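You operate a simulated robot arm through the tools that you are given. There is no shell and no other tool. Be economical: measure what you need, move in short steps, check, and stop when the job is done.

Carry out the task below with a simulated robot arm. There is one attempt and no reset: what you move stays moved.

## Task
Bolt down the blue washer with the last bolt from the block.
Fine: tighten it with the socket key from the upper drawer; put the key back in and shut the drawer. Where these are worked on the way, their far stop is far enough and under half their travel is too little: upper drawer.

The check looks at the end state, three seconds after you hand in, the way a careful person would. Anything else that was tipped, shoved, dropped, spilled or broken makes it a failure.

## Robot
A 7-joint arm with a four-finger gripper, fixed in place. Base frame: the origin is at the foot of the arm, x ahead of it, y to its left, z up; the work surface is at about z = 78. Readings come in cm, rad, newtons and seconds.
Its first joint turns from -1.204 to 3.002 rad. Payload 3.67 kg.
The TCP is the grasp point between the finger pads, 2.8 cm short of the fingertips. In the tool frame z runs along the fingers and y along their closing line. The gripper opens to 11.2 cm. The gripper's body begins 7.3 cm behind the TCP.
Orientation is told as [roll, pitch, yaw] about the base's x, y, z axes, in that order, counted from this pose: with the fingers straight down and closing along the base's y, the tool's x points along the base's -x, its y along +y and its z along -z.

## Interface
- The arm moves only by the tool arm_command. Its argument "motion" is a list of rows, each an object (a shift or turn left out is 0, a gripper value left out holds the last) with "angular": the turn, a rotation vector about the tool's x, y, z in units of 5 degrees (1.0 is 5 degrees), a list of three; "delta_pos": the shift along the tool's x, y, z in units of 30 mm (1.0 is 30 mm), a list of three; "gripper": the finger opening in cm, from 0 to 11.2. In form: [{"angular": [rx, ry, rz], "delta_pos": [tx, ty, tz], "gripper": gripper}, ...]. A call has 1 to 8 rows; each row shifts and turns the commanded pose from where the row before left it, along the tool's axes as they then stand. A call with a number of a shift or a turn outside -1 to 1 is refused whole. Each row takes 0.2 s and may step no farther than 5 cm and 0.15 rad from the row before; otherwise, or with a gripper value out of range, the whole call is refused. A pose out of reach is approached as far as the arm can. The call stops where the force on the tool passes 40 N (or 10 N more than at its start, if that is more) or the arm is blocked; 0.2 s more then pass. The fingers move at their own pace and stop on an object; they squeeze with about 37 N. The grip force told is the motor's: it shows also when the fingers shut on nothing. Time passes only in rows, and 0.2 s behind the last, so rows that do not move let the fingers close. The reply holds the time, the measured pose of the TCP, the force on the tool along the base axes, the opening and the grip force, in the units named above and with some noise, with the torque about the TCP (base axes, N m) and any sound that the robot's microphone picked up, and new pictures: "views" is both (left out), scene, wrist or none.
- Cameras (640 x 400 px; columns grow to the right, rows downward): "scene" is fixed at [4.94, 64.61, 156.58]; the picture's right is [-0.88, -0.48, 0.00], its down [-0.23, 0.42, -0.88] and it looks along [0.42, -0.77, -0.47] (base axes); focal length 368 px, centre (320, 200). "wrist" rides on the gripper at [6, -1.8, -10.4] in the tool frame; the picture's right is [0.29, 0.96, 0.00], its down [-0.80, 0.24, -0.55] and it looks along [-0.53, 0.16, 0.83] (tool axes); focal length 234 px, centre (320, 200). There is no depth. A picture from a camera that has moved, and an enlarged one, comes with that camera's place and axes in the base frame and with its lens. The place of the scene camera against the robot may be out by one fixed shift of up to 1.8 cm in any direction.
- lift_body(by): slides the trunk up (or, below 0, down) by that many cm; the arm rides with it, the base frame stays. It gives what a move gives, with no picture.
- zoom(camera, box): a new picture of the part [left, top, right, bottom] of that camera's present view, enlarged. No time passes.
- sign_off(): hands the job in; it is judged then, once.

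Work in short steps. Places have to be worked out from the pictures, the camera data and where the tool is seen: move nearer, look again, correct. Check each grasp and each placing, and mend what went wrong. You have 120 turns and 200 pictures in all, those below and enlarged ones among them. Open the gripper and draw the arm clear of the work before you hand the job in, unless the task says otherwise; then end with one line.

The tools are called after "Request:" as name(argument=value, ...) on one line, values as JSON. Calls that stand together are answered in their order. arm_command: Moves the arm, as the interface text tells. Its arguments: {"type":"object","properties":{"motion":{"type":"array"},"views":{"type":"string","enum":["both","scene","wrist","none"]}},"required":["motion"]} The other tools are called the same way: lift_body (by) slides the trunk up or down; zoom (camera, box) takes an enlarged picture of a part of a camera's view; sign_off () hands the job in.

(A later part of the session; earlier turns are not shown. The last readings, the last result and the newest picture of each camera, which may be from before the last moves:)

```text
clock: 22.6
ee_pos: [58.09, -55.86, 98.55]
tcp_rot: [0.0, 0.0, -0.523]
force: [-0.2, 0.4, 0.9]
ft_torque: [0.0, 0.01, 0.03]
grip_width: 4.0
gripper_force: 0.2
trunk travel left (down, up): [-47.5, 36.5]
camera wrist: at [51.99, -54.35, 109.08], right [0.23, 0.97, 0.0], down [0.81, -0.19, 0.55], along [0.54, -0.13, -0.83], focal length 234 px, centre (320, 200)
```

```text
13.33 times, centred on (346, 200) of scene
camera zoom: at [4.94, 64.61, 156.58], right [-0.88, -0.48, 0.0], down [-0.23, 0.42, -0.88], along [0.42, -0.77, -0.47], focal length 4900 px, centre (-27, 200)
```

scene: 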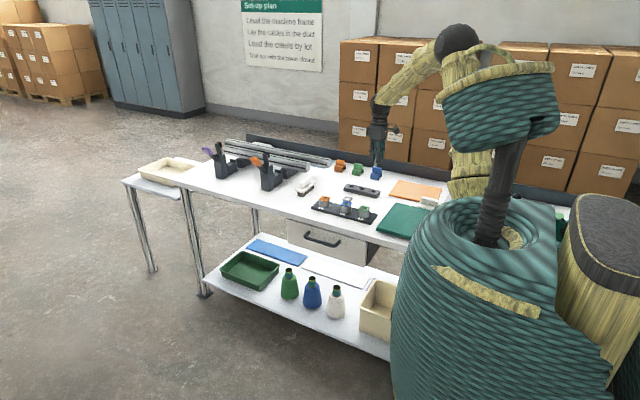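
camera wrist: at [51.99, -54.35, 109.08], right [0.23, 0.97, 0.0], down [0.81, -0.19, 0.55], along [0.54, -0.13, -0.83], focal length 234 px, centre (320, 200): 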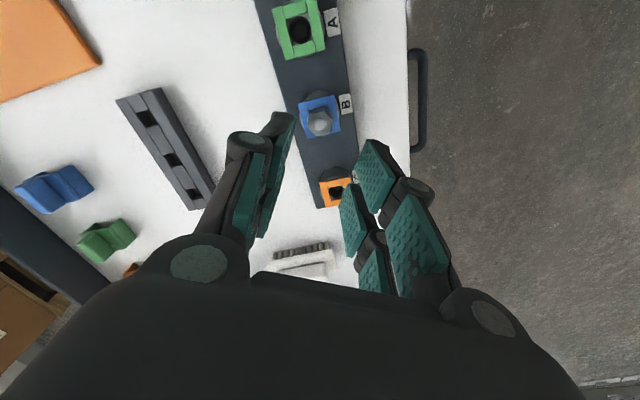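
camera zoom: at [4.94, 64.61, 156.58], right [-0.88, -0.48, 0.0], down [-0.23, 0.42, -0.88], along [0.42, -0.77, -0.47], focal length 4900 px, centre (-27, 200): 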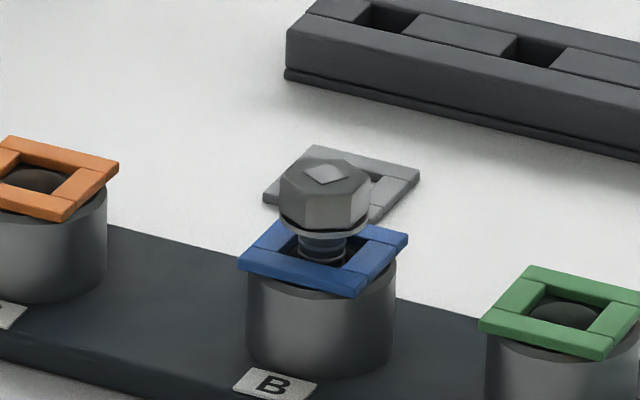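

Bolt stands upright in B, awaiting tightening. Next the drawer: bar ≈ x 56–70, y −41.5, z ≈72; table edge y −45. I unwind the yaw and move out over the handle.

Request:
arm_command(motion=[{"angular": [0, 0, -1]}, {"angular": [0, 0, -1]}, {"angular": [0, 0, -1]}, {"angular": [0, 0, -1]}, {"angular": [0, 0, -1]}, {"angular": [0, 0, -1]}], views="none")

Request:
arm_command(motion=[{"delta_pos": [-0.3, 1, 0]}, {"delta_pos": [-0.3, 1, 0]}, {"delta_pos": [-0.3, 1, 0.3]}, {"delta_pos": [-0.3, 1, 0.5]}, {"delta_pos": [-0.3, 0.8, 0.8]}, {"delta_pos": [0, 0, 1]}, {"delta_pos": [0, 0, 1]}, {"delta_pos": [0, 0, 0]}])

Request:
zoom(camera="scene", box=[282, 190, 378, 250])

```text
clock: 24.0
ee_pos: [58.18, -56.05, 98.5]
tcp_rot: [0.0, -0.001, 0.002]
force: [-0.2, -1.1, 0.6]
ft_torque: [0.01, 0.0, 0.02]
grip_width: 4.0
gripper_force: 0.1
trunk travel left (down, up): [-47.5, 36.5]
```

```text
clock: 25.8
ee_pos: [62.46, -41.51, 87.79]
tcp_rot: [0.0, 0.0, -0.002]
force: [-0.7, -1.0, 0.7]
ft_torque: [0.0, -0.01, -0.03]
grip_width: 4.01
gripper_force: 0.1
trunk travel left (down, up): [-47.5, 36.5]
camera wrist: at [56.5, -43.12, 98.36], right [-0.29, 0.96, 0.0], down [0.8, 0.24, 0.55], along [0.53, 0.16, -0.83], focal length 234 px, centre (320, 200)
```

scene: 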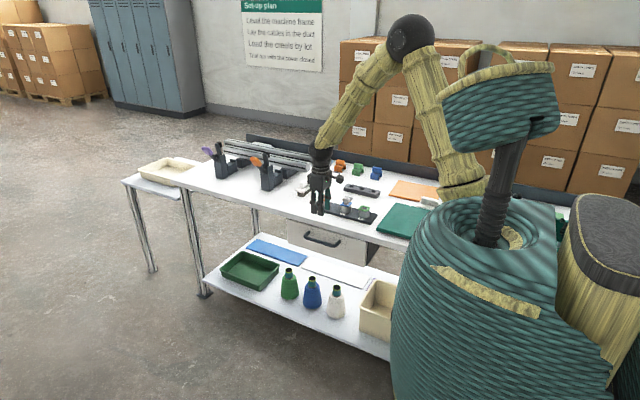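
wrist: 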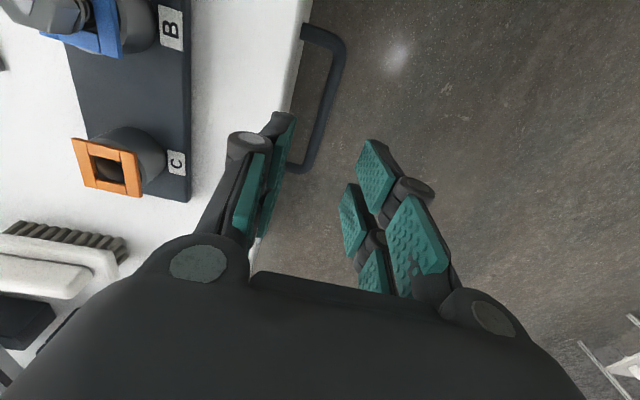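

```text
6.67 times, centred on (330, 220) of scene
camera zoom: at [4.94, 64.61, 156.58], right [-0.88, -0.48, 0.0], down [-0.23, 0.42, -0.88], along [0.42, -0.77, -0.47], focal length 2450 px, centre (253, 67)
```

zoom: 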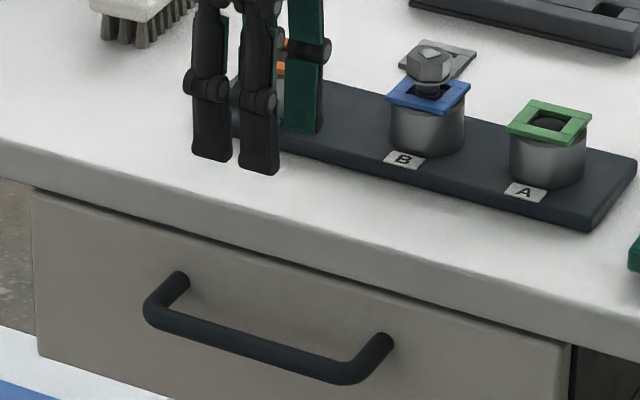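

Bar estimate y≈−40.7, z≈72. I shift +0.8 in y and lower to z 79 for another check.

Request:
arm_command(motion=[{"delta_pos": [0, 0.27, 0.9], "gripper": 3.6}, {"delta_pos": [0, 0, 1]}, {"delta_pos": [0, 0, 1]}, {"delta_pos": [0, 0, 0]}], views="wrist")

Request:
zoom(camera="scene", box=[282, 200, 362, 250])

```text
clock: 26.8
ee_pos: [62.47, -40.71, 79.12]
tcp_rot: [0.001, 0.001, -0.002]
force: [-1.0, 0.4, -0.2]
ft_torque: [-0.03, 0.03, 0.0]
grip_width: 3.59
gripper_force: 0.0
trunk travel left (down, up): [-47.5, 36.5]
camera wrist: at [56.48, -42.31, 89.61], right [-0.29, 0.96, 0.0], down [0.8, 0.24, 0.55], along [0.53, 0.16, -0.83], focal length 234 px, centre (320, 200)
```

wrist: 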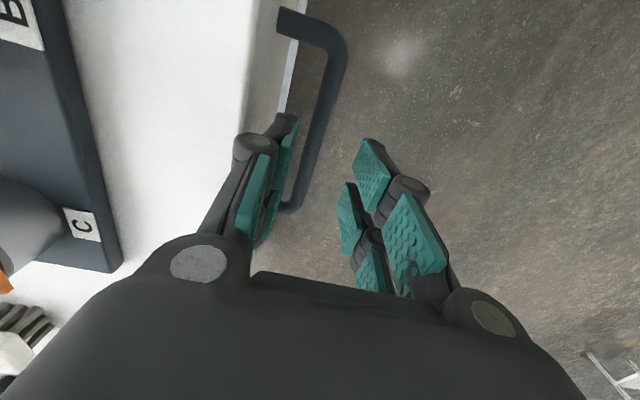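

```text
8.00 times, centred on (322, 225) of scene
camera zoom: at [4.94, 64.61, 156.58], right [-0.88, -0.48, 0.0], down [-0.23, 0.42, -0.88], along [0.42, -0.77, -0.47], focal length 2940 px, centre (304, 0)
```

zoom: 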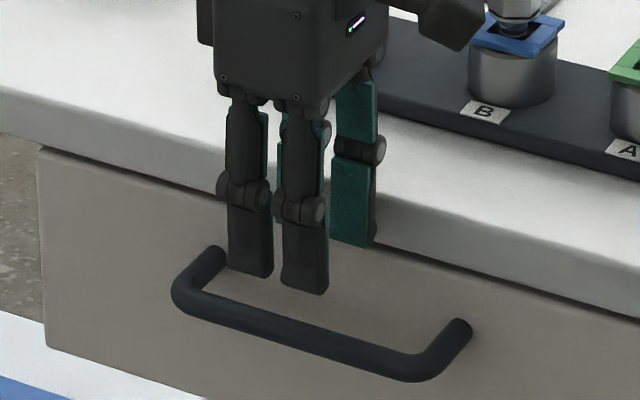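

Bar is centred in y. Bar z ≈73. Lowering to TCP ≈73.6 and closing.

Request:
arm_command(motion=[{"delta_pos": [0, -0.02, 0.6]}, {"delta_pos": [0, 0, 0.6]}, {"delta_pos": [0, 0, 0.6]}, {"delta_pos": [0, 0, 0]}, {"gripper": 0}, {"gripper": 0}, {"gripper": 0}], views="wrist")

Request:
zoom(camera="scene", box=[282, 200, 362, 250])

```text
clock: 28.4
ee_pos: [62.49, -40.77, 73.41]
tcp_rot: [0.0, 0.0, -0.002]
force: [-0.7, -5.5, 2.3]
ft_torque: [-0.1, 0.16, -1.51]
grip_width: 1.39
gripper_force: 45.0
trunk travel left (down, up): [-47.5, 36.5]
camera wrist: at [56.44, -42.47, 84.0], right [-0.29, 0.96, 0.0], down [0.8, 0.24, 0.55], along [0.53, 0.16, -0.83], focal length 234 px, centre (320, 200)
```

wrist: 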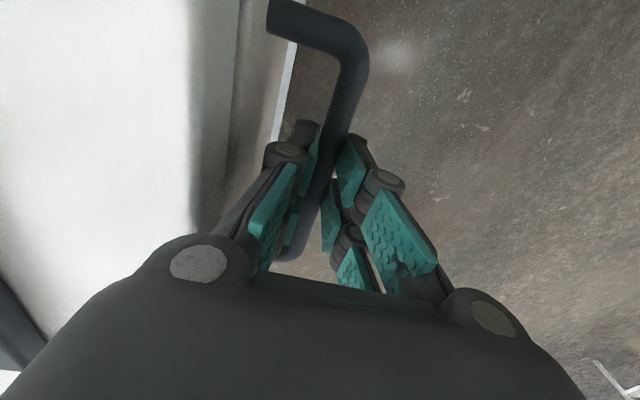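

```text
8.00 times, centred on (322, 225) of scene
camera zoom: at [4.94, 64.61, 156.58], right [-0.88, -0.48, 0.0], down [-0.23, 0.42, -0.88], along [0.42, -0.77, -0.47], focal length 2940 px, centre (304, 0)
```

zoom: 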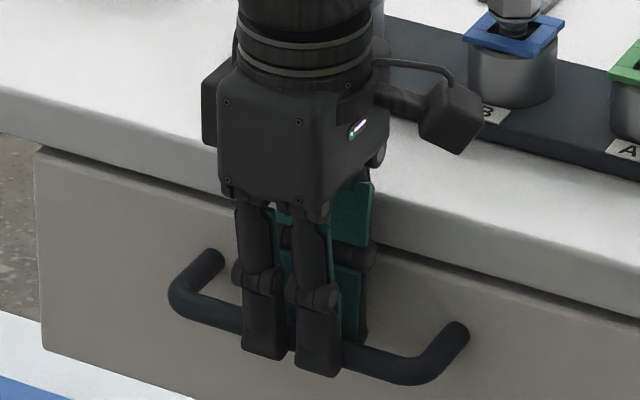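

Gripped at 1.39 cm. Pulling the drawer in +y.

Request:
arm_command(motion=[{"delta_pos": [0, 0.5, 0]}, {"delta_pos": [0, 0.7, 0]}, {"delta_pos": [0, 0.7, 0]}, {"delta_pos": [0, 0.7, 0]}, {"delta_pos": [0, 0.7, 0]}], views="scene")

```text
clock: 29.6
ee_pos: [62.44, -30.85, 73.58]
tcp_rot: [0.001, 0.003, -0.001]
force: [-16.3, 1.8, -18.9]
ft_torque: [0.03, 1.42, -1.44]
grip_width: 1.43
gripper_force: 44.9
trunk travel left (down, up): [-47.5, 36.5]
```

scene: 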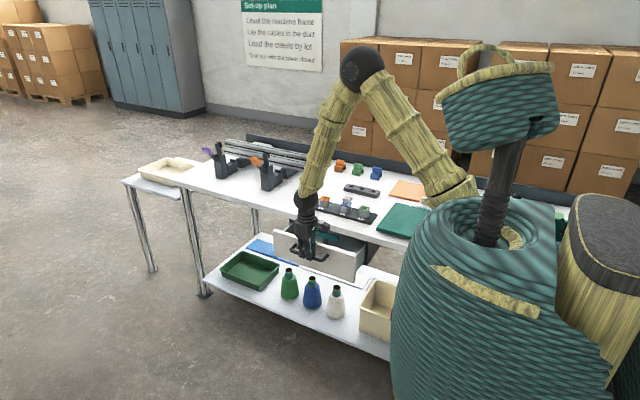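

The drawer slides. Small relief of side load and keep pulling.

Request:
arm_command(motion=[{"delta_pos": [0.03, 0.7, 0.03]}, {"delta_pos": [0.02, 0.7, 0.02]}, {"delta_pos": [0, 0.7, 0]}, {"delta_pos": [0, 0.7, 0]}, {"delta_pos": [0, 0.7, 0]}], views="scene")

```text
clock: 30.8
ee_pos: [62.44, -20.22, 73.41]
tcp_rot: [0.0, -0.001, 0.0]
force: [-15.1, 1.9, 5.2]
ft_torque: [-0.21, -0.36, -1.46]
grip_width: 1.39
gripper_force: 45.0
trunk travel left (down, up): [-47.5, 36.5]
```

scene: 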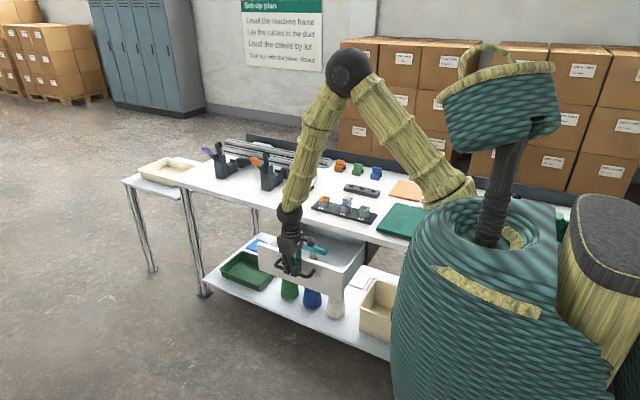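

The key (teal) is visible in the drawer. Pulling on toward the stop.

Request:
arm_command(motion=[{"delta_pos": [0, 0.7, 0]}, {"delta_pos": [0, 0.7, 0]}, {"delta_pos": [0, 0.5, 0]}, {"delta_pos": [0, 0.5, 0]}], views="scene")

Request:
zoom(camera="scene", box=[240, 210, 400, 310])

```text
clock: 31.8
ee_pos: [62.45, -14.12, 73.52]
tcp_rot: [-0.008, -0.001, -0.005]
force: [-3.9, -17.4, 4.6]
ft_torque: [-0.37, -0.72, -1.02]
grip_width: 1.38
gripper_force: 45.3
trunk travel left (down, up): [-47.5, 36.5]
stopped in row 4: the force on the tool passed its limit at 50 N (the readings are from after the stop); the commanded pose is now the measured one
```

scene: 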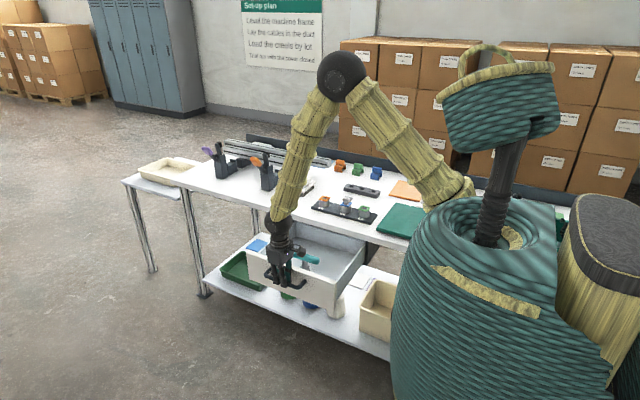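

```text
4.00 times, centred on (320, 260) of scene
camera zoom: at [4.94, 64.61, 156.58], right [-0.88, -0.48, 0.0], down [-0.23, 0.42, -0.88], along [0.42, -0.77, -0.47], focal length 1470 px, centre (320, -40)
```

zoom: 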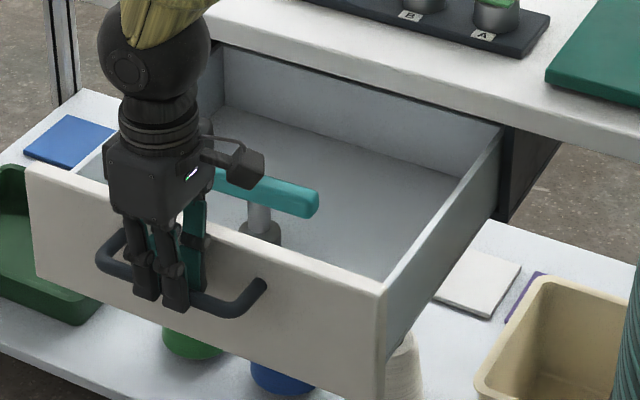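

The drawer hit its far stop (travel ≈26.6 cm). The key is a T-handle standing on its socket. I release and rise to view it.

Request:
arm_command(motion=[{"gripper": 3.4}, {"gripper": 3.4}, {"delta_pos": [0, 0, -0.6]}, {"delta_pos": [0, 0, -1]}, {"delta_pos": [0, 0, -1]}, {"delta_pos": [0, 0, -1]}, {"delta_pos": [0, 0, -1]}, {"delta_pos": [0, 0, -1]}])

Request:
zoom(camera="scene", box=[240, 200, 400, 300])

```text
clock: 33.6
ee_pos: [62.73, -13.65, 90.18]
tcp_rot: [-0.007, -0.002, -0.002]
force: [0.8, 0.8, -0.8]
ft_torque: [0.01, 0.01, 0.03]
grip_width: 3.41
gripper_force: 0.1
trunk travel left (down, up): [-47.5, 36.5]
camera wrist: at [56.68, -15.35, 100.72], right [-0.29, 0.96, -0.01], down [0.8, 0.24, 0.55], along [0.53, 0.15, -0.83], focal length 234 px, centre (320, 200)
```

scene: 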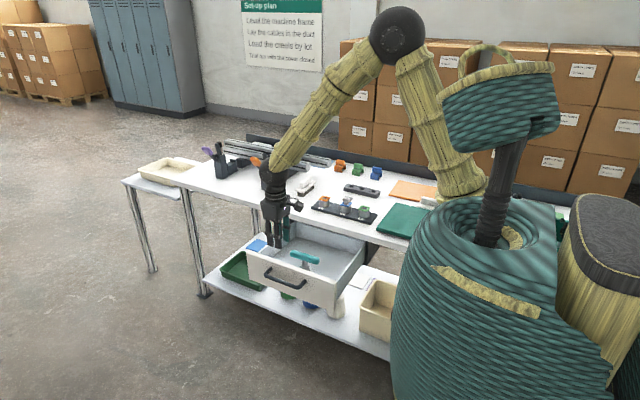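
wrist: 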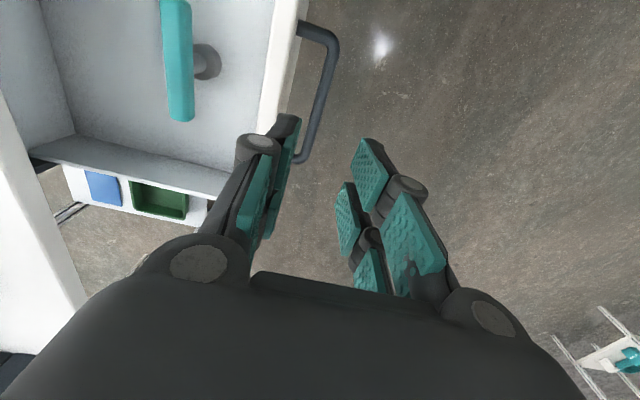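

```text
4.00 times, centred on (320, 250) of scene
camera zoom: at [4.94, 64.61, 156.58], right [-0.88, -0.48, 0.0], down [-0.23, 0.42, -0.88], along [0.42, -0.77, -0.47], focal length 1470 px, centre (320, 0)
```

zoom: 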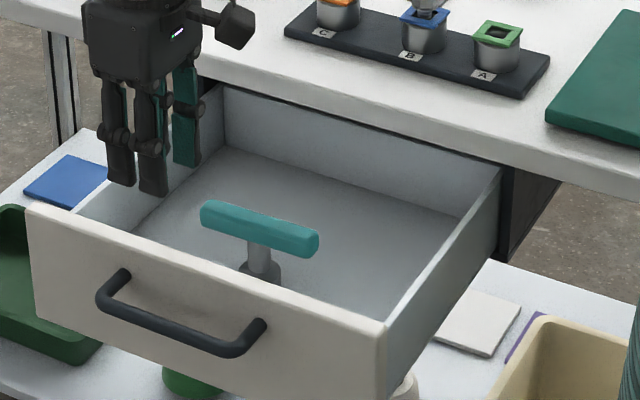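

Key bar ≈(62.5,−29.5,72). I move to view it from above.

Request:
arm_command(motion=[{"delta_pos": [-0.3, -0.87, -0.2]}, {"delta_pos": [-0.3, -0.87, -0.2]}, {"delta_pos": [-0.3, -0.87, -0.2]}, {"delta_pos": [-0.3, -0.87, 0]}, {"delta_pos": [0, 0, 0]}], views="wrist")

Request:
zoom(camera="wrist", box=[200, 0, 360, 100])

```text
clock: 34.8
ee_pos: [66.14, -24.12, 92.05]
tcp_rot: [-0.004, -0.002, -0.001]
force: [-0.2, -0.2, -0.3]
ft_torque: [-0.02, 0.0, 0.03]
grip_width: 3.4
gripper_force: 0.1
trunk travel left (down, up): [-47.5, 36.5]
camera wrist: at [60.14, -25.76, 102.61], right [-0.29, 0.96, -0.01], down [0.8, 0.24, 0.55], along [0.53, 0.15, -0.83], focal length 234 px, centre (320, 200)
```

wrist: 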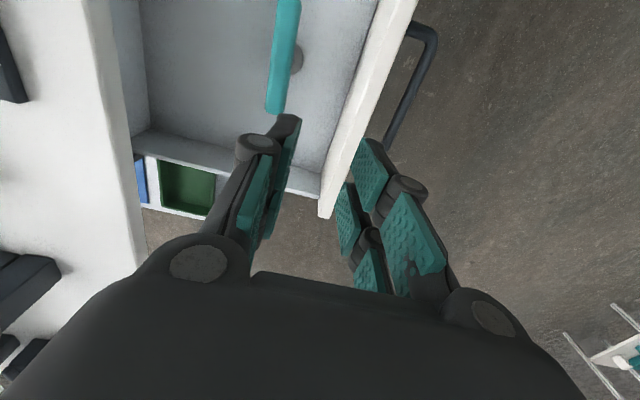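

```text
4.00 times, centred on (280, 50) of wrist
camera zoom: at [60.14, -25.76, 102.61], right [-0.29, 0.96, -0.01], down [0.8, 0.24, 0.55], along [0.53, 0.15, -0.83], focal length 937 px, centre (480, 800)
```

zoom: 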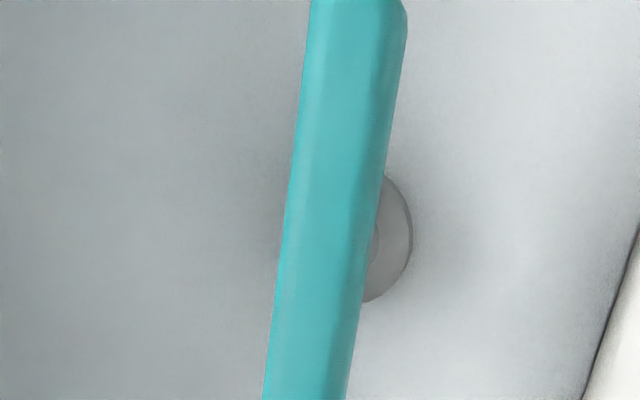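

Bar centre ≈(63.0,−29.6,z 72.4 top), yaw ≈+4°. I move above it, opened to 5 cm.

Request:
arm_command(motion=[{"delta_pos": [0.35, -0.61, 0], "gripper": 5}, {"delta_pos": [0.35, -0.61, 0.5]}, {"delta_pos": [0.35, -0.61, 1]}, {"delta_pos": [0, 0, 1]}, {"delta_pos": [0, 0, 1], "angular": [0, 0, -0.75]}, {"delta_pos": [0, 0, 0.5]}, {"delta_pos": [0, 0, 0]}])

Request:
zoom(camera="scene", box=[265, 220, 345, 270])

Request:
zoom(camera="wrist", box=[240, 80, 400, 180])

```text
clock: 36.4
ee_pos: [62.92, -29.67, 80.24]
tcp_rot: [-0.005, 0.0, 0.062]
force: [-0.3, 0.5, 0.7]
ft_torque: [0.01, -0.03, -0.03]
grip_width: 4.98
gripper_force: 0.0
trunk travel left (down, up): [-47.5, 36.5]
camera wrist: at [57.09, -31.72, 90.78], right [-0.35, 0.94, 0.0], down [0.78, 0.29, 0.55], along [0.52, 0.19, -0.83], focal length 234 px, centre (320, 200)
```

scene: 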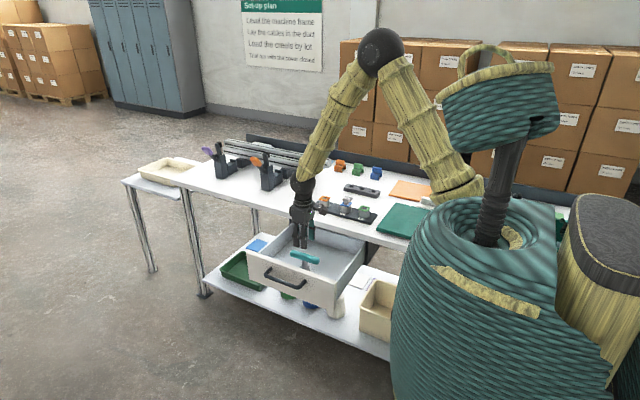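
wrist: 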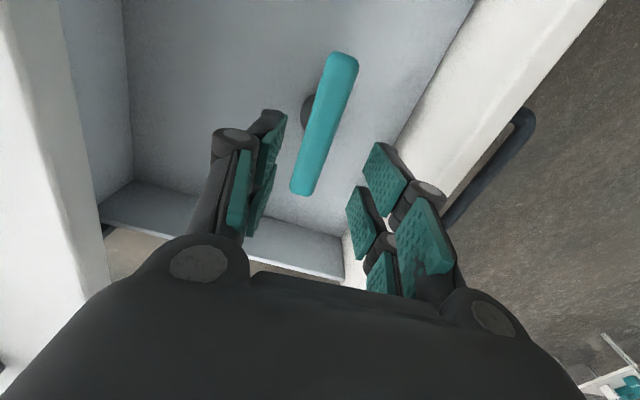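

```text
8.00 times, centred on (305, 245) of scene
camera zoom: at [4.94, 64.61, 156.58], right [-0.88, -0.48, 0.0], down [-0.23, 0.42, -0.88], along [0.42, -0.77, -0.47], focal length 2940 px, centre (440, -160)
```

zoom: 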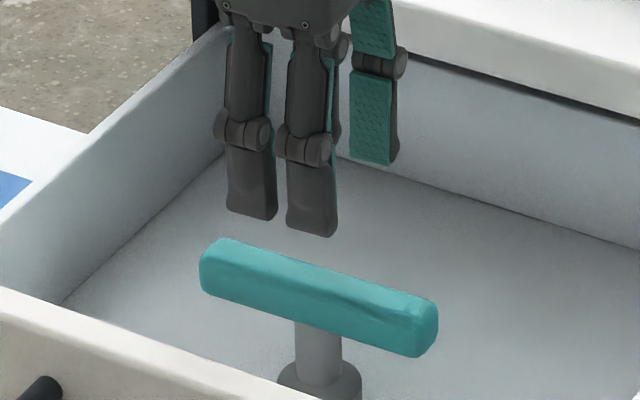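

```text
4.00 times, centred on (320, 130) of wrist
camera zoom: at [57.09, -31.72, 90.78], right [-0.35, 0.94, 0.0], down [0.78, 0.29, 0.55], along [0.52, 0.19, -0.83], focal length 937 px, centre (320, 480)
```

zoom: 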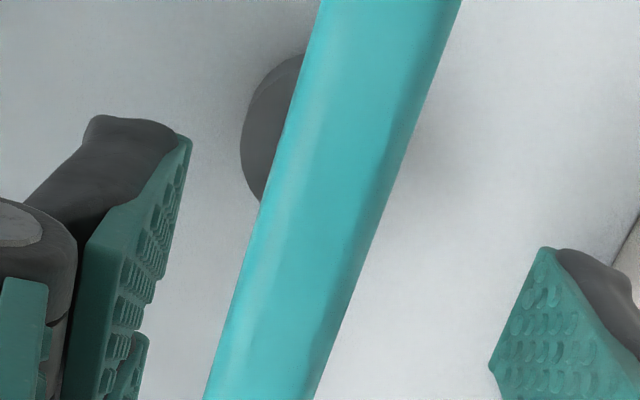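

Well centred. Lowering to z ≈72.0 (tips ≈69.2, above the socket collar) and closing.

Request:
arm_command(motion=[{"delta_pos": [0.05, -0.02, 0.8]}, {"delta_pos": [0, 0, 0.8]}, {"delta_pos": [0, 0, 0.7]}, {"delta_pos": [0, 0, 0.45]}, {"delta_pos": [0, 0, 0]}, {"gripper": 0}, {"gripper": 0}, {"gripper": 0}], views="wrist")

Request:
zoom(camera="scene", box=[265, 220, 345, 270])

```text
clock: 38.2
ee_pos: [62.73, -29.92, 72.01]
tcp_rot: [-0.003, 0.0, 0.062]
force: [0.0, 0.1, -0.1]
ft_torque: [-0.02, 0.02, -0.03]
grip_width: 2.32
gripper_force: 37.0
trunk travel left (down, up): [-47.5, 36.5]
camera wrist: at [56.87, -31.91, 82.56], right [-0.35, 0.94, 0.0], down [0.78, 0.29, 0.55], along [0.52, 0.19, -0.83], focal length 234 px, centre (320, 200)
```

wrist: 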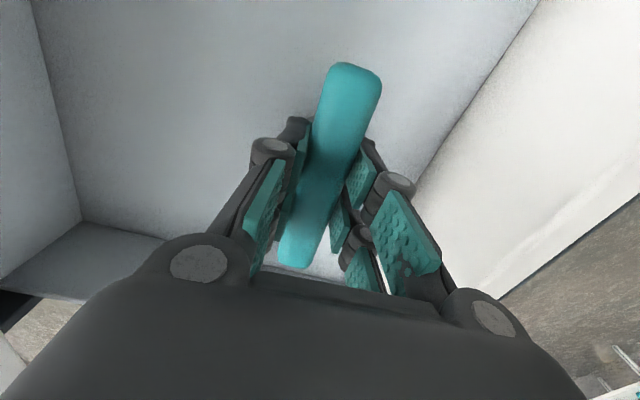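

```text
8.00 times, centred on (305, 245) of scene
camera zoom: at [4.94, 64.61, 156.58], right [-0.88, -0.48, 0.0], down [-0.23, 0.42, -0.88], along [0.42, -0.77, -0.47], focal length 2940 px, centre (440, -160)
```

zoom: 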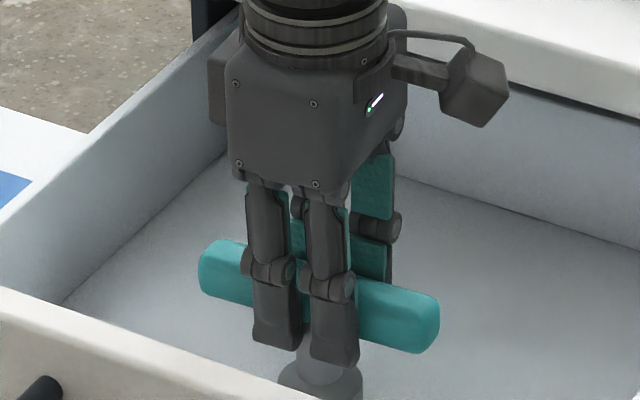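

Key gripped (2.32 cm). Lifting straight up.

Request:
arm_command(motion=[{"delta_pos": [0, 0, -0.5]}, {"delta_pos": [0, 0, -1]}, {"delta_pos": [0, 0, -1]}, {"delta_pos": [0, 0, -1]}, {"delta_pos": [0, 0, -1]}, {"delta_pos": [0, 0, -1]}, {"delta_pos": [0, 0, -1]}, {"delta_pos": [0, 0, -1]}], views="none")

Request:
arm_command(motion=[{"delta_pos": [0, 0, -1]}, {"delta_pos": [0, 0, -1]}, {"delta_pos": [0, 0, -1]}, {"delta_pos": [0, 0, 0]}])

Request:
zoom(camera="scene", box=[250, 150, 410, 250])

```text
clock: 40.0
ee_pos: [62.97, -29.81, 94.56]
tcp_rot: [-0.006, -0.001, 0.063]
force: [-0.5, -0.7, -2.7]
ft_torque: [-0.02, 0.0, 0.0]
grip_width: 2.34
gripper_force: 37.1
trunk travel left (down, up): [-47.5, 36.5]
```

```text
clock: 41.0
ee_pos: [63.05, -29.55, 103.68]
tcp_rot: [-0.004, -0.002, 0.063]
force: [0.3, 0.1, -1.6]
ft_torque: [-0.01, -0.01, -0.01]
grip_width: 2.32
gripper_force: 36.3
trunk travel left (down, up): [-47.5, 36.5]
camera wrist: at [57.09, -31.61, 114.1], right [-0.35, 0.94, 0.0], down [0.78, 0.29, 0.55], along [0.52, 0.19, -0.83], focal length 234 px, centre (320, 200)
```

scene: 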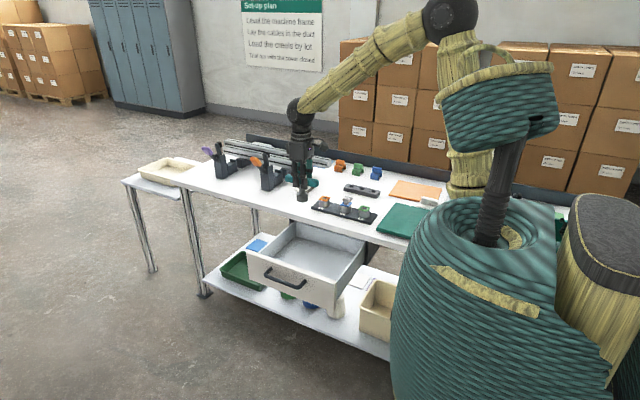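
wrist: 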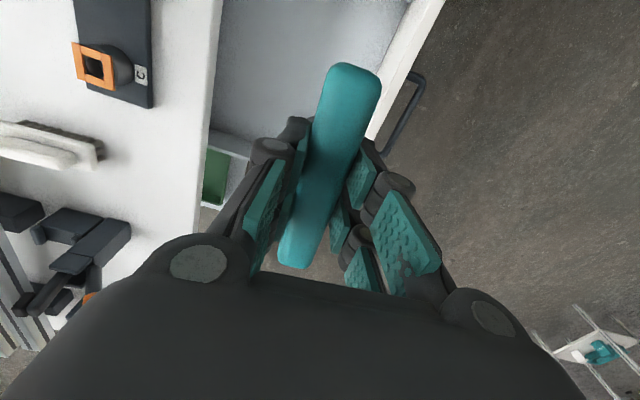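

```text
4.00 times, centred on (330, 200) of scene
camera zoom: at [4.94, 64.61, 156.58], right [-0.88, -0.48, 0.0], down [-0.23, 0.42, -0.88], along [0.42, -0.77, -0.47], focal length 1470 px, centre (280, 200)
```

zoom: 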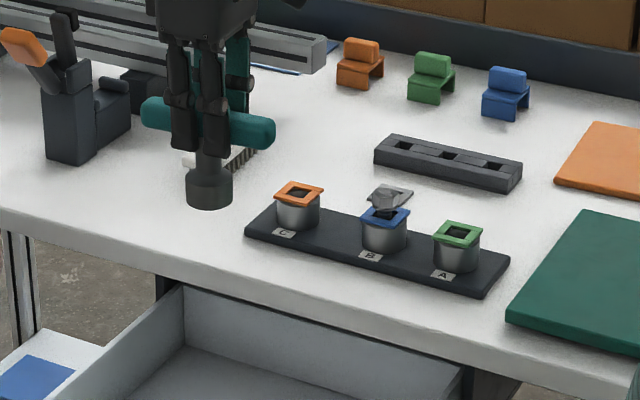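

Key held upright with ≈8.5 cm below the TCP. I carry it to a spot beyond the bolt to measure the bolt head from overhead.

Request:
arm_command(motion=[{"delta_pos": [-0.07, -1, 0]}, {"delta_pos": [-0.07, -1, 0]}, {"delta_pos": [-0.07, -1, 0]}, {"delta_pos": [-0.07, -1, 0]}, {"delta_pos": [-0.07, -1, 0]}, {"delta_pos": [-0.07, -1, 0]}, {"delta_pos": [-0.07, -1, 0]}, {"delta_pos": [-0.07, -1, 0]}], views="none")

Request:
arm_command(motion=[{"delta_pos": [0, -1, 0]}, {"delta_pos": [-0.3, -0.4, 0], "angular": [0, 0, 0.72]}, {"delta_pos": [-0.3, 0, 0]}, {"delta_pos": [0, 0, 0]}], views="wrist")

Request:
zoom(camera="wrist", box=[290, 0, 418, 80])

```text
clock: 42.8
ee_pos: [66.1, -53.5, 103.3]
tcp_rot: [-0.003, -0.001, 0.062]
force: [0.4, -0.2, -2.8]
ft_torque: [0.02, -0.01, 0.01]
grip_width: 2.31
gripper_force: 36.3
trunk travel left (down, up): [-47.5, 36.5]
```

```text
clock: 43.8
ee_pos: [68.1, -57.7, 103.43]
tcp_rot: [-0.005, -0.001, 0.001]
force: [-0.3, 0.4, -1.5]
ft_torque: [0.01, 0.0, 0.03]
grip_width: 2.33
gripper_force: 37.3
trunk travel left (down, up): [-47.5, 36.5]
camera wrist: at [62.03, -59.35, 113.98], right [-0.29, 0.96, 0.0], down [0.8, 0.24, 0.55], along [0.53, 0.16, -0.83], focal length 234 px, centre (320, 200)
```

wrist: 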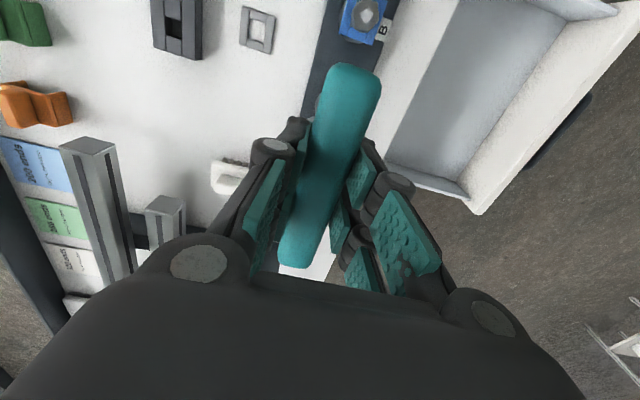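

```text
5.00 times, centred on (354, 40) of wrist
camera zoom: at [62.03, -59.35, 113.98], right [-0.29, 0.96, 0.0], down [0.8, 0.24, 0.55], along [0.53, 0.16, -0.83], focal length 1171 px, centre (150, 1000)
```

zoom: 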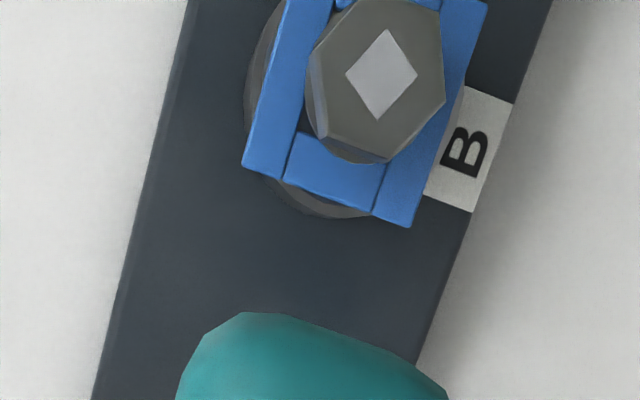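

Bolt head centre ≈(58.2,−55.8), top z ≈84.9. I move over it and lower to just above.

Request:
arm_command(motion=[{"delta_pos": [0.85, 0.16, 0]}, {"delta_pos": [0.85, 0.16, 0]}, {"delta_pos": [0.85, 0.16, 0]}, {"delta_pos": [0.75, 0.15, 0]}, {"delta_pos": [0, 0, 0.9]}, {"delta_pos": [0, 0, 0.9]}, {"delta_pos": [0, 0, 0.6]}, {"delta_pos": [0, 0, 0]}], views="none")

Request:
zoom(camera="scene", box=[314, 170, 378, 210])

Request:
zoom(camera="wrist", box=[240, 40, 400, 140])

```text
clock: 45.6
ee_pos: [58.0, -55.88, 96.25]
tcp_rot: [-0.007, -0.002, -0.001]
force: [-0.4, -0.3, -2.3]
ft_torque: [0.0, 0.03, -0.01]
grip_width: 2.31
gripper_force: 37.5
trunk travel left (down, up): [-47.5, 36.5]
```

```text
10.00 times, centred on (346, 190) of scene
camera zoom: at [4.94, 64.61, 156.58], right [-0.88, -0.48, 0.0], down [-0.23, 0.42, -0.88], along [0.42, -0.77, -0.47], focal length 3675 px, centre (60, 300)
```

zoom: 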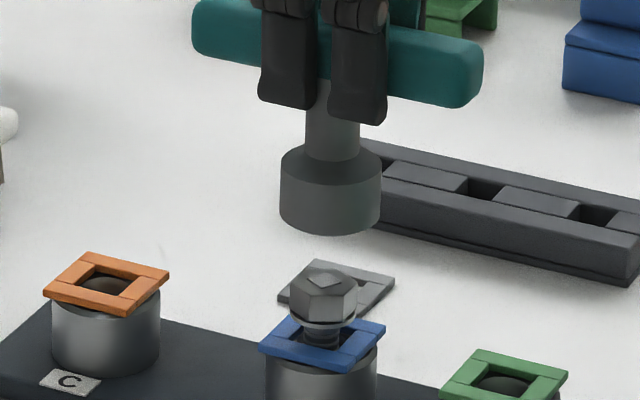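

```text
4.00 times, centred on (320, 90) of wrist
camera zoom: at [52.06, -57.56, 106.83], right [-0.29, 0.96, 0.0], down [0.8, 0.24, 0.55], along [0.53, 0.16, -0.83], focal length 937 px, centre (320, 640)
```

zoom: 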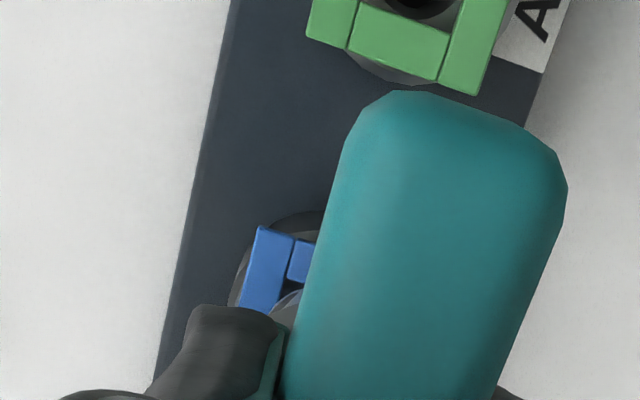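

Socket is ~0.2 cm too far toward −x. Correcting and lowering until it meets the head.

Request:
arm_command(motion=[{"delta_pos": [-0.067, 0.02, 0.4]}, {"delta_pos": [0, 0, 0.4]}, {"delta_pos": [0, 0, 0.1]}, {"delta_pos": [0, 0, 0]}], views="none")

Request:
zoom(camera="scene", box=[314, 170, 378, 210])

```text
clock: 46.6
ee_pos: [58.15, -55.86, 93.53]
tcp_rot: [-0.002, 0.0, 0.001]
force: [0.2, -0.1, -2.2]
ft_torque: [0.02, 0.03, 0.02]
grip_width: 2.33
gripper_force: 36.4
trunk travel left (down, up): [-47.5, 36.5]
```

```text
10.00 times, centred on (346, 190) of scene
camera zoom: at [4.94, 64.61, 156.58], right [-0.88, -0.48, 0.0], down [-0.23, 0.42, -0.88], along [0.42, -0.77, -0.47], focal length 3675 px, centre (60, 300)
```

zoom: 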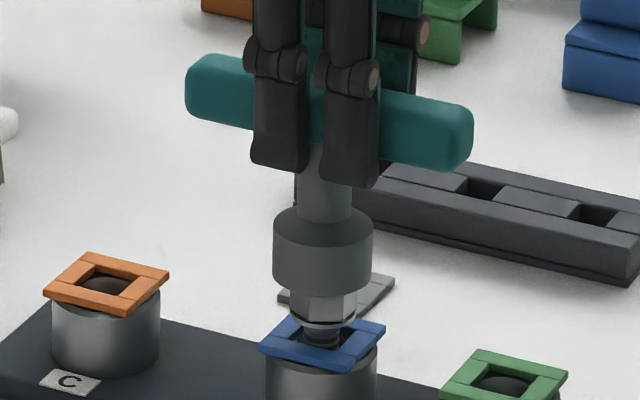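

Aligned in the picture. Continue down in small steps.

Request:
arm_command(motion=[{"delta_pos": [0, 0, 0.1]}, {"delta_pos": [0, 0, 0.1]}, {"delta_pos": [0, 0, 0.07]}, {"delta_pos": [0, 0, 0]}], views="none")

Request:
zoom(camera="scene", box=[314, 170, 378, 210])

```text
clock: 47.6
ee_pos: [58.37, -55.59, 92.98]
tcp_rot: [-0.006, -0.003, 0.001]
force: [2.2, 4.9, 27.4]
ft_torque: [0.02, -0.02, 0.05]
grip_width: 2.34
gripper_force: 36.7
trunk travel left (down, up): [-47.5, 36.5]
```

```text
10.00 times, centred on (346, 190) of scene
camera zoom: at [4.94, 64.61, 156.58], right [-0.88, -0.48, 0.0], down [-0.23, 0.42, -0.88], along [0.42, -0.77, -0.47], focal length 3675 px, centre (60, 300)
```

zoom: 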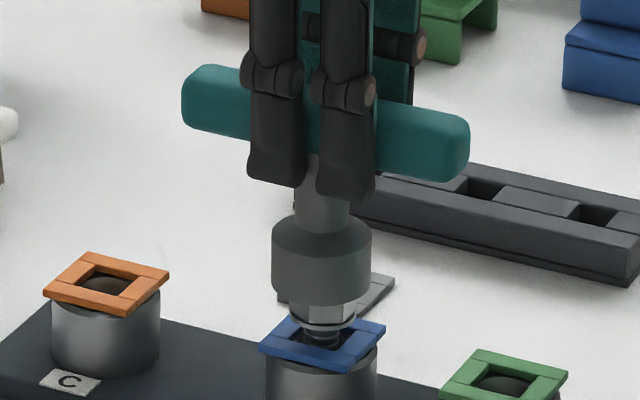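

Contact with the head at z ≈93.0 (27 N). I ease off and turn clockwise slowly to find the hex.

Request:
arm_command(motion=[{"delta_pos": [0, 0, -0.02]}, {"angular": [0, 0, 1]}, {"angular": [0, 0, 1]}, {"angular": [0, 0, 1]}, {"angular": [0, 0, 1]}, {"angular": [0, 0, 1]}, {"angular": [0, 0, 1]}, {"angular": [0, 0, 0]}], views="none")

Request:
zoom(camera="scene", box=[314, 170, 378, 210])

```text
clock: 49.4
ee_pos: [58.4, -55.83, 92.82]
tcp_rot: [-0.003, -0.002, -0.525]
force: [4.9, -2.2, 5.9]
ft_torque: [-0.22, -0.48, 0.03]
grip_width: 2.31
gripper_force: 36.6
trunk travel left (down, up): [-47.5, 36.5]
```

```text
10.00 times, centred on (346, 190) of scene
camera zoom: at [4.94, 64.61, 156.58], right [-0.88, -0.48, 0.0], down [-0.23, 0.42, -0.88], along [0.42, -0.77, -0.47], focal length 3675 px, centre (60, 300)
```

zoom: 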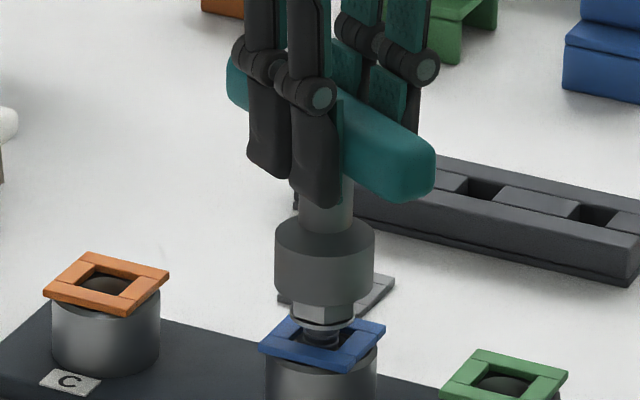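

Force dropped at this angle. I press down gently to see whether it slides on.

Request:
arm_command(motion=[{"delta_pos": [0, 0, 0.07]}, {"delta_pos": [0, 0, 0.07]}, {"delta_pos": [0, 0, 0]}], views="none")

```text
clock: 50.2
ee_pos: [58.17, -55.69, 92.59]
tcp_rot: [-0.003, -0.005, -0.523]
force: [3.5, -1.3, 26.0]
ft_torque: [-0.2, -0.31, -0.01]
grip_width: 2.35
gripper_force: 36.9
trunk travel left (down, up): [-47.5, 36.5]
```

Request:
zoom(camera="scene", box=[330, 185, 362, 205])

```text
16.00 times, centred on (346, 195) of scene
camera zoom: at [4.94, 64.61, 156.58], right [-0.88, -0.48, 0.0], down [-0.23, 0.42, -0.88], along [0.42, -0.77, -0.47], focal length 5880 px, centre (-96, 280)
```

zoom: 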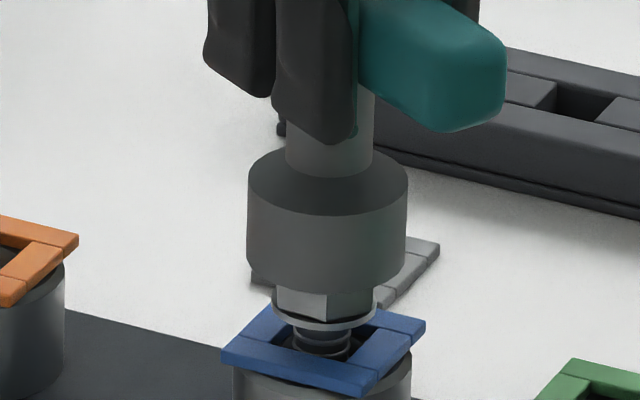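

The head isn't inside the socket yet. I keep light pressure and continue clockwise in small steps.

Request:
arm_command(motion=[{"delta_pos": [0, 0.02, 0], "angular": [0, 0, 0.6]}, {"angular": [0, 0, 0.6]}, {"angular": [0, 0, 0.6]}, {"angular": [0, 0, 0.6]}, {"angular": [0, 0, 0]}], views="none")

Request:
zoom(camera="scene", box=[330, 185, 362, 205])

```text
clock: 51.4
ee_pos: [58.27, -55.68, 92.67]
tcp_rot: [-0.003, -0.007, -0.732]
force: [0.8, 0.4, 23.1]
ft_torque: [-0.13, -0.18, 0.03]
grip_width: 2.29
gripper_force: 36.9
trunk travel left (down, up): [-47.5, 36.5]
```

```text
16.00 times, centred on (346, 195) of scene
camera zoom: at [4.94, 64.61, 156.58], right [-0.88, -0.48, 0.0], down [-0.23, 0.42, -0.88], along [0.42, -0.77, -0.47], focal length 5880 px, centre (-96, 280)
```

zoom: 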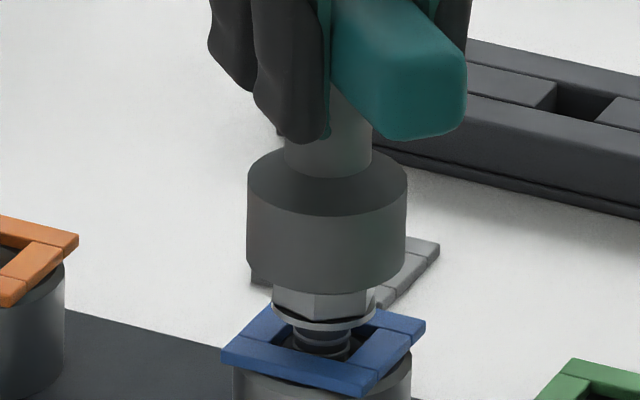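

The bolt turns along with the key. I continue clockwise and watch whether it runs in.

Request:
arm_command(motion=[{"angular": [0, 0, 1]}, {"angular": [0, 0, 1]}, {"angular": [0, 0, 1]}, {"angular": [0, 0, 1]}, {"angular": [0, 0, 1]}, {"angular": [0, 0, 1]}, {"angular": [0, 0, 1]}, {"angular": [0, 0, 1]}], views="none")

Request:
zoom(camera="scene", box=[330, 185, 362, 205])

```text
clock: 53.2
ee_pos: [58.31, -55.74, 92.46]
tcp_rot: [-0.002, -0.006, -1.431]
force: [2.8, 7.5, 13.4]
ft_torque: [0.58, -0.25, 0.04]
grip_width: 2.33
gripper_force: 37.0
trunk travel left (down, up): [-47.5, 36.5]
```

```text
16.00 times, centred on (346, 195) of scene
camera zoom: at [4.94, 64.61, 156.58], right [-0.88, -0.48, 0.0], down [-0.23, 0.42, -0.88], along [0.42, -0.77, -0.47], focal length 5880 px, centre (-96, 280)
```

zoom: 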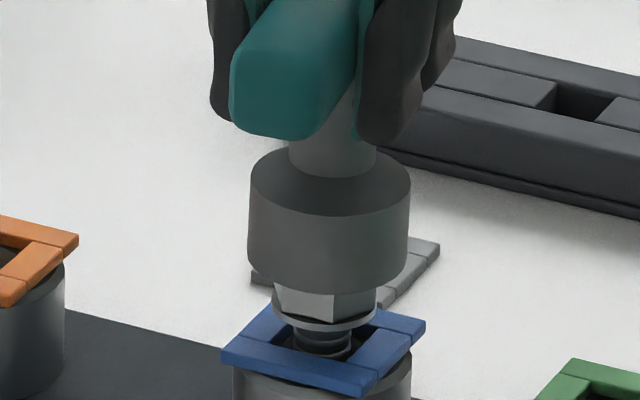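

Bolt follows the key exactly (40° turned) and z is sinking slightly. Continue turning with a bit more downward follow.

Request:
arm_command(motion=[{"angular": [0, 0, 1], "delta_pos": [0, 0, 0.02]}, {"angular": [0, 0, 1]}, {"angular": [0, 0, 1], "delta_pos": [0, 0, 0.02]}, {"angular": [0, 0, 1]}, {"angular": [0, 0, 1]}, {"angular": [0, 0, 1]}, {"angular": [0, 0, 1]}, {"angular": [0, 0, 1]}], views="none")

Request:
zoom(camera="scene", box=[330, 185, 362, 205])

```text
clock: 55.0
ee_pos: [58.51, -55.79, 92.37]
tcp_rot: [0.005, -0.005, -2.129]
force: [14.4, 5.6, 12.4]
ft_torque: [0.37, -1.24, 0.06]
grip_width: 2.32
gripper_force: 37.0
trunk travel left (down, up): [-47.5, 36.5]
```

```text
16.00 times, centred on (346, 195) of scene
camera zoom: at [4.94, 64.61, 156.58], right [-0.88, -0.48, 0.0], down [-0.23, 0.42, -0.88], along [0.42, -0.77, -0.47], focal length 5880 px, centre (-96, 280)
```

zoom: 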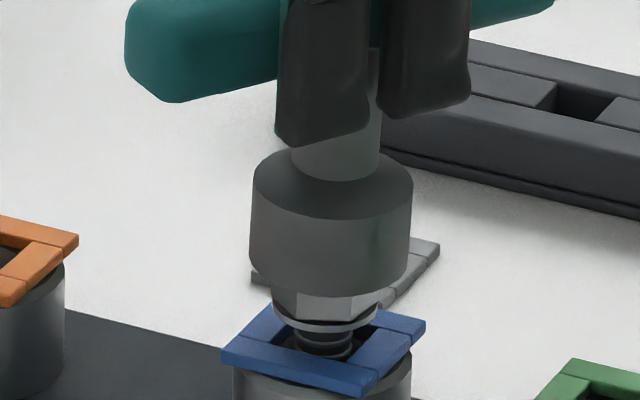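

The bolt followed the key by friction only; the hex seat is likely 30° off. I lift the key, turn it back 150° (30° modulo 60°), and try again.

Request:
arm_command(motion=[{"delta_pos": [0, 0, -0.4]}, {"delta_pos": [0, 0, -0.4]}, {"angular": [0, 0, -1]}, {"angular": [0, 0, -1]}, {"angular": [0, 0, -1]}, {"angular": [0, 0, -1]}, {"angular": [0, 0, -1]}, {"angular": [0, 0, -1]}], views="none")

Request:
arm_command(motion=[{"angular": [0, 0, -1]}, {"angular": [0, 0, -1]}, {"angular": [0, 0, -1]}, {"angular": [0, 0, -1]}, {"angular": [0, 0, -1]}, {"angular": [0, 0, -1]}, {"angular": [0, 0, -1]}, {"angular": [0, 0, -1]}], views="none")

Request:
arm_command(motion=[{"angular": [0, 0, -1]}, {"angular": [0, 0, -1]}, {"angular": [0, 0, -1]}, {"angular": [0, 0, -1]}, {"angular": [0, 0, -1]}, {"angular": [0, 0, -1]}, {"angular": [0, 0, -1]}, {"angular": [0, 0, -1]}], views="none")

Request:
arm_command(motion=[{"angular": [0, 0, -1]}, {"angular": [0, 0, -1]}, {"angular": [0, 0, -1]}, {"angular": [0, 0, -1]}, {"angular": [0, 0, -1]}, {"angular": [0, 0, -1]}, {"angular": [0, 0, -1]}, {"angular": [0, 0, -1]}], views="wrist")

Request:
zoom(camera="scene", box=[330, 185, 362, 205])

```text
clock: 56.8
ee_pos: [58.24, -55.75, 94.79]
tcp_rot: [0.002, -0.008, -1.603]
force: [-0.2, -0.1, -2.4]
ft_torque: [-0.02, -0.02, 0.01]
grip_width: 2.28
gripper_force: 36.7
trunk travel left (down, up): [-47.5, 36.5]
```

```text
clock: 58.6
ee_pos: [58.3, -55.85, 94.57]
tcp_rot: [-0.001, -0.003, -0.906]
force: [0.6, -1.2, -2.2]
ft_torque: [-0.01, 0.0, -0.01]
grip_width: 2.3
gripper_force: 37.2
trunk travel left (down, up): [-47.5, 36.5]
```

```text
clock: 60.4
ee_pos: [58.41, -55.74, 94.8]
tcp_rot: [-0.003, -0.002, -0.206]
force: [1.2, 0.1, -2.4]
ft_torque: [-0.02, 0.03, 0.0]
grip_width: 2.31
gripper_force: 36.6
trunk travel left (down, up): [-47.5, 36.5]
```

```text
clock: 62.2
ee_pos: [58.36, -55.81, 94.64]
tcp_rot: [-0.003, 0.002, 0.492]
force: [0.1, 0.2, -1.9]
ft_torque: [0.0, 0.05, -0.01]
grip_width: 2.29
gripper_force: 37.1
trunk travel left (down, up): [-47.5, 36.5]
camera wrist: at [53.93, -60.04, 105.25], right [-0.71, 0.71, 0.0], down [0.59, 0.59, 0.55], along [0.39, 0.39, -0.83], focal length 234 px, centre (320, 200)
```

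wrist: 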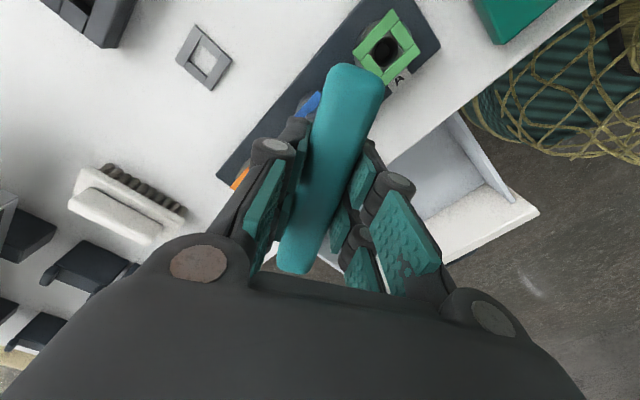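

```text
16.00 times, centred on (346, 195) of scene
camera zoom: at [4.94, 64.61, 156.58], right [-0.88, -0.48, 0.0], down [-0.23, 0.42, -0.88], along [0.42, -0.77, -0.47], focal length 5880 px, centre (-96, 280)
```

zoom: 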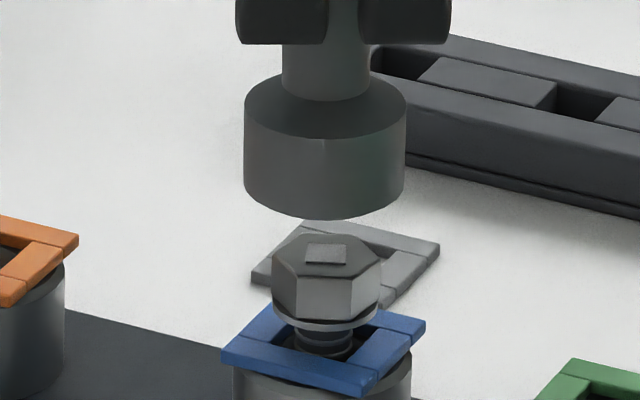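

The bolt's flat faces the camera now; the key is ≈30° shifted relative to before. I trim 2° and lower.

Request:
arm_command(motion=[{"angular": [0, 0, 0.4], "delta_pos": [0, 0, 0.3]}, {"delta_pos": [0, 0, 0.3]}, {"delta_pos": [0, 0, 0.1]}, {"delta_pos": [0, 0, 0.07]}, {"delta_pos": [0, 0, 0.07]}, {"delta_pos": [0, 0, 0]}], views="none")

Request:
zoom(camera="scene", box=[330, 185, 362, 205])

```text
clock: 63.6
ee_pos: [58.25, -55.55, 92.51]
tcp_rot: [-0.009, 0.001, 0.457]
force: [-4.8, 2.7, 26.9]
ft_torque: [-0.1, 0.07, -0.06]
grip_width: 2.29
gripper_force: 36.6
trunk travel left (down, up): [-47.5, 36.5]
```

```text
16.00 times, centred on (346, 195) of scene
camera zoom: at [4.94, 64.61, 156.58], right [-0.88, -0.48, 0.0], down [-0.23, 0.42, -0.88], along [0.42, -0.77, -0.47], focal length 5880 px, centre (-96, 280)
```

zoom: 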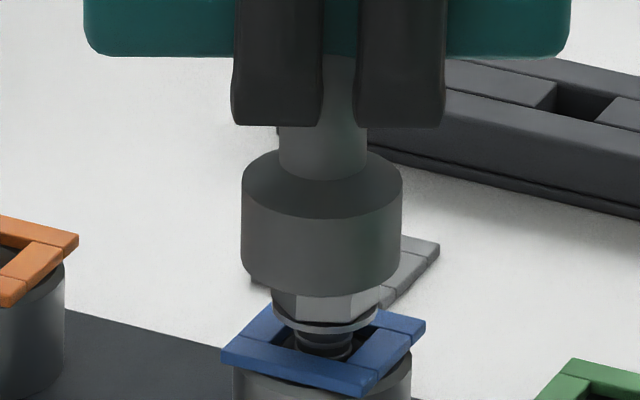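

Contact moments put the touching side at −y, so the socket sits too far +y. I lift slightly, shift −y 0.2 and lower again.

Request:
arm_command(motion=[{"delta_pos": [0, 0, -0.15]}, {"delta_pos": [0.014, -0.067, 0]}, {"delta_pos": [0, 0, 0.1]}, {"delta_pos": [0, 0, 0.05]}, {"delta_pos": [0, 0, 0.04]}, {"delta_pos": [0, 0, 0]}], views="none")

```text
clock: 65.0
ee_pos: [58.52, -55.95, 91.98]
tcp_rot: [-0.003, 0.003, 0.453]
force: [-4.4, -1.0, -0.4]
ft_torque: [-0.12, 0.35, -0.02]
grip_width: 2.29
gripper_force: 37.4
trunk travel left (down, up): [-47.5, 36.5]
```

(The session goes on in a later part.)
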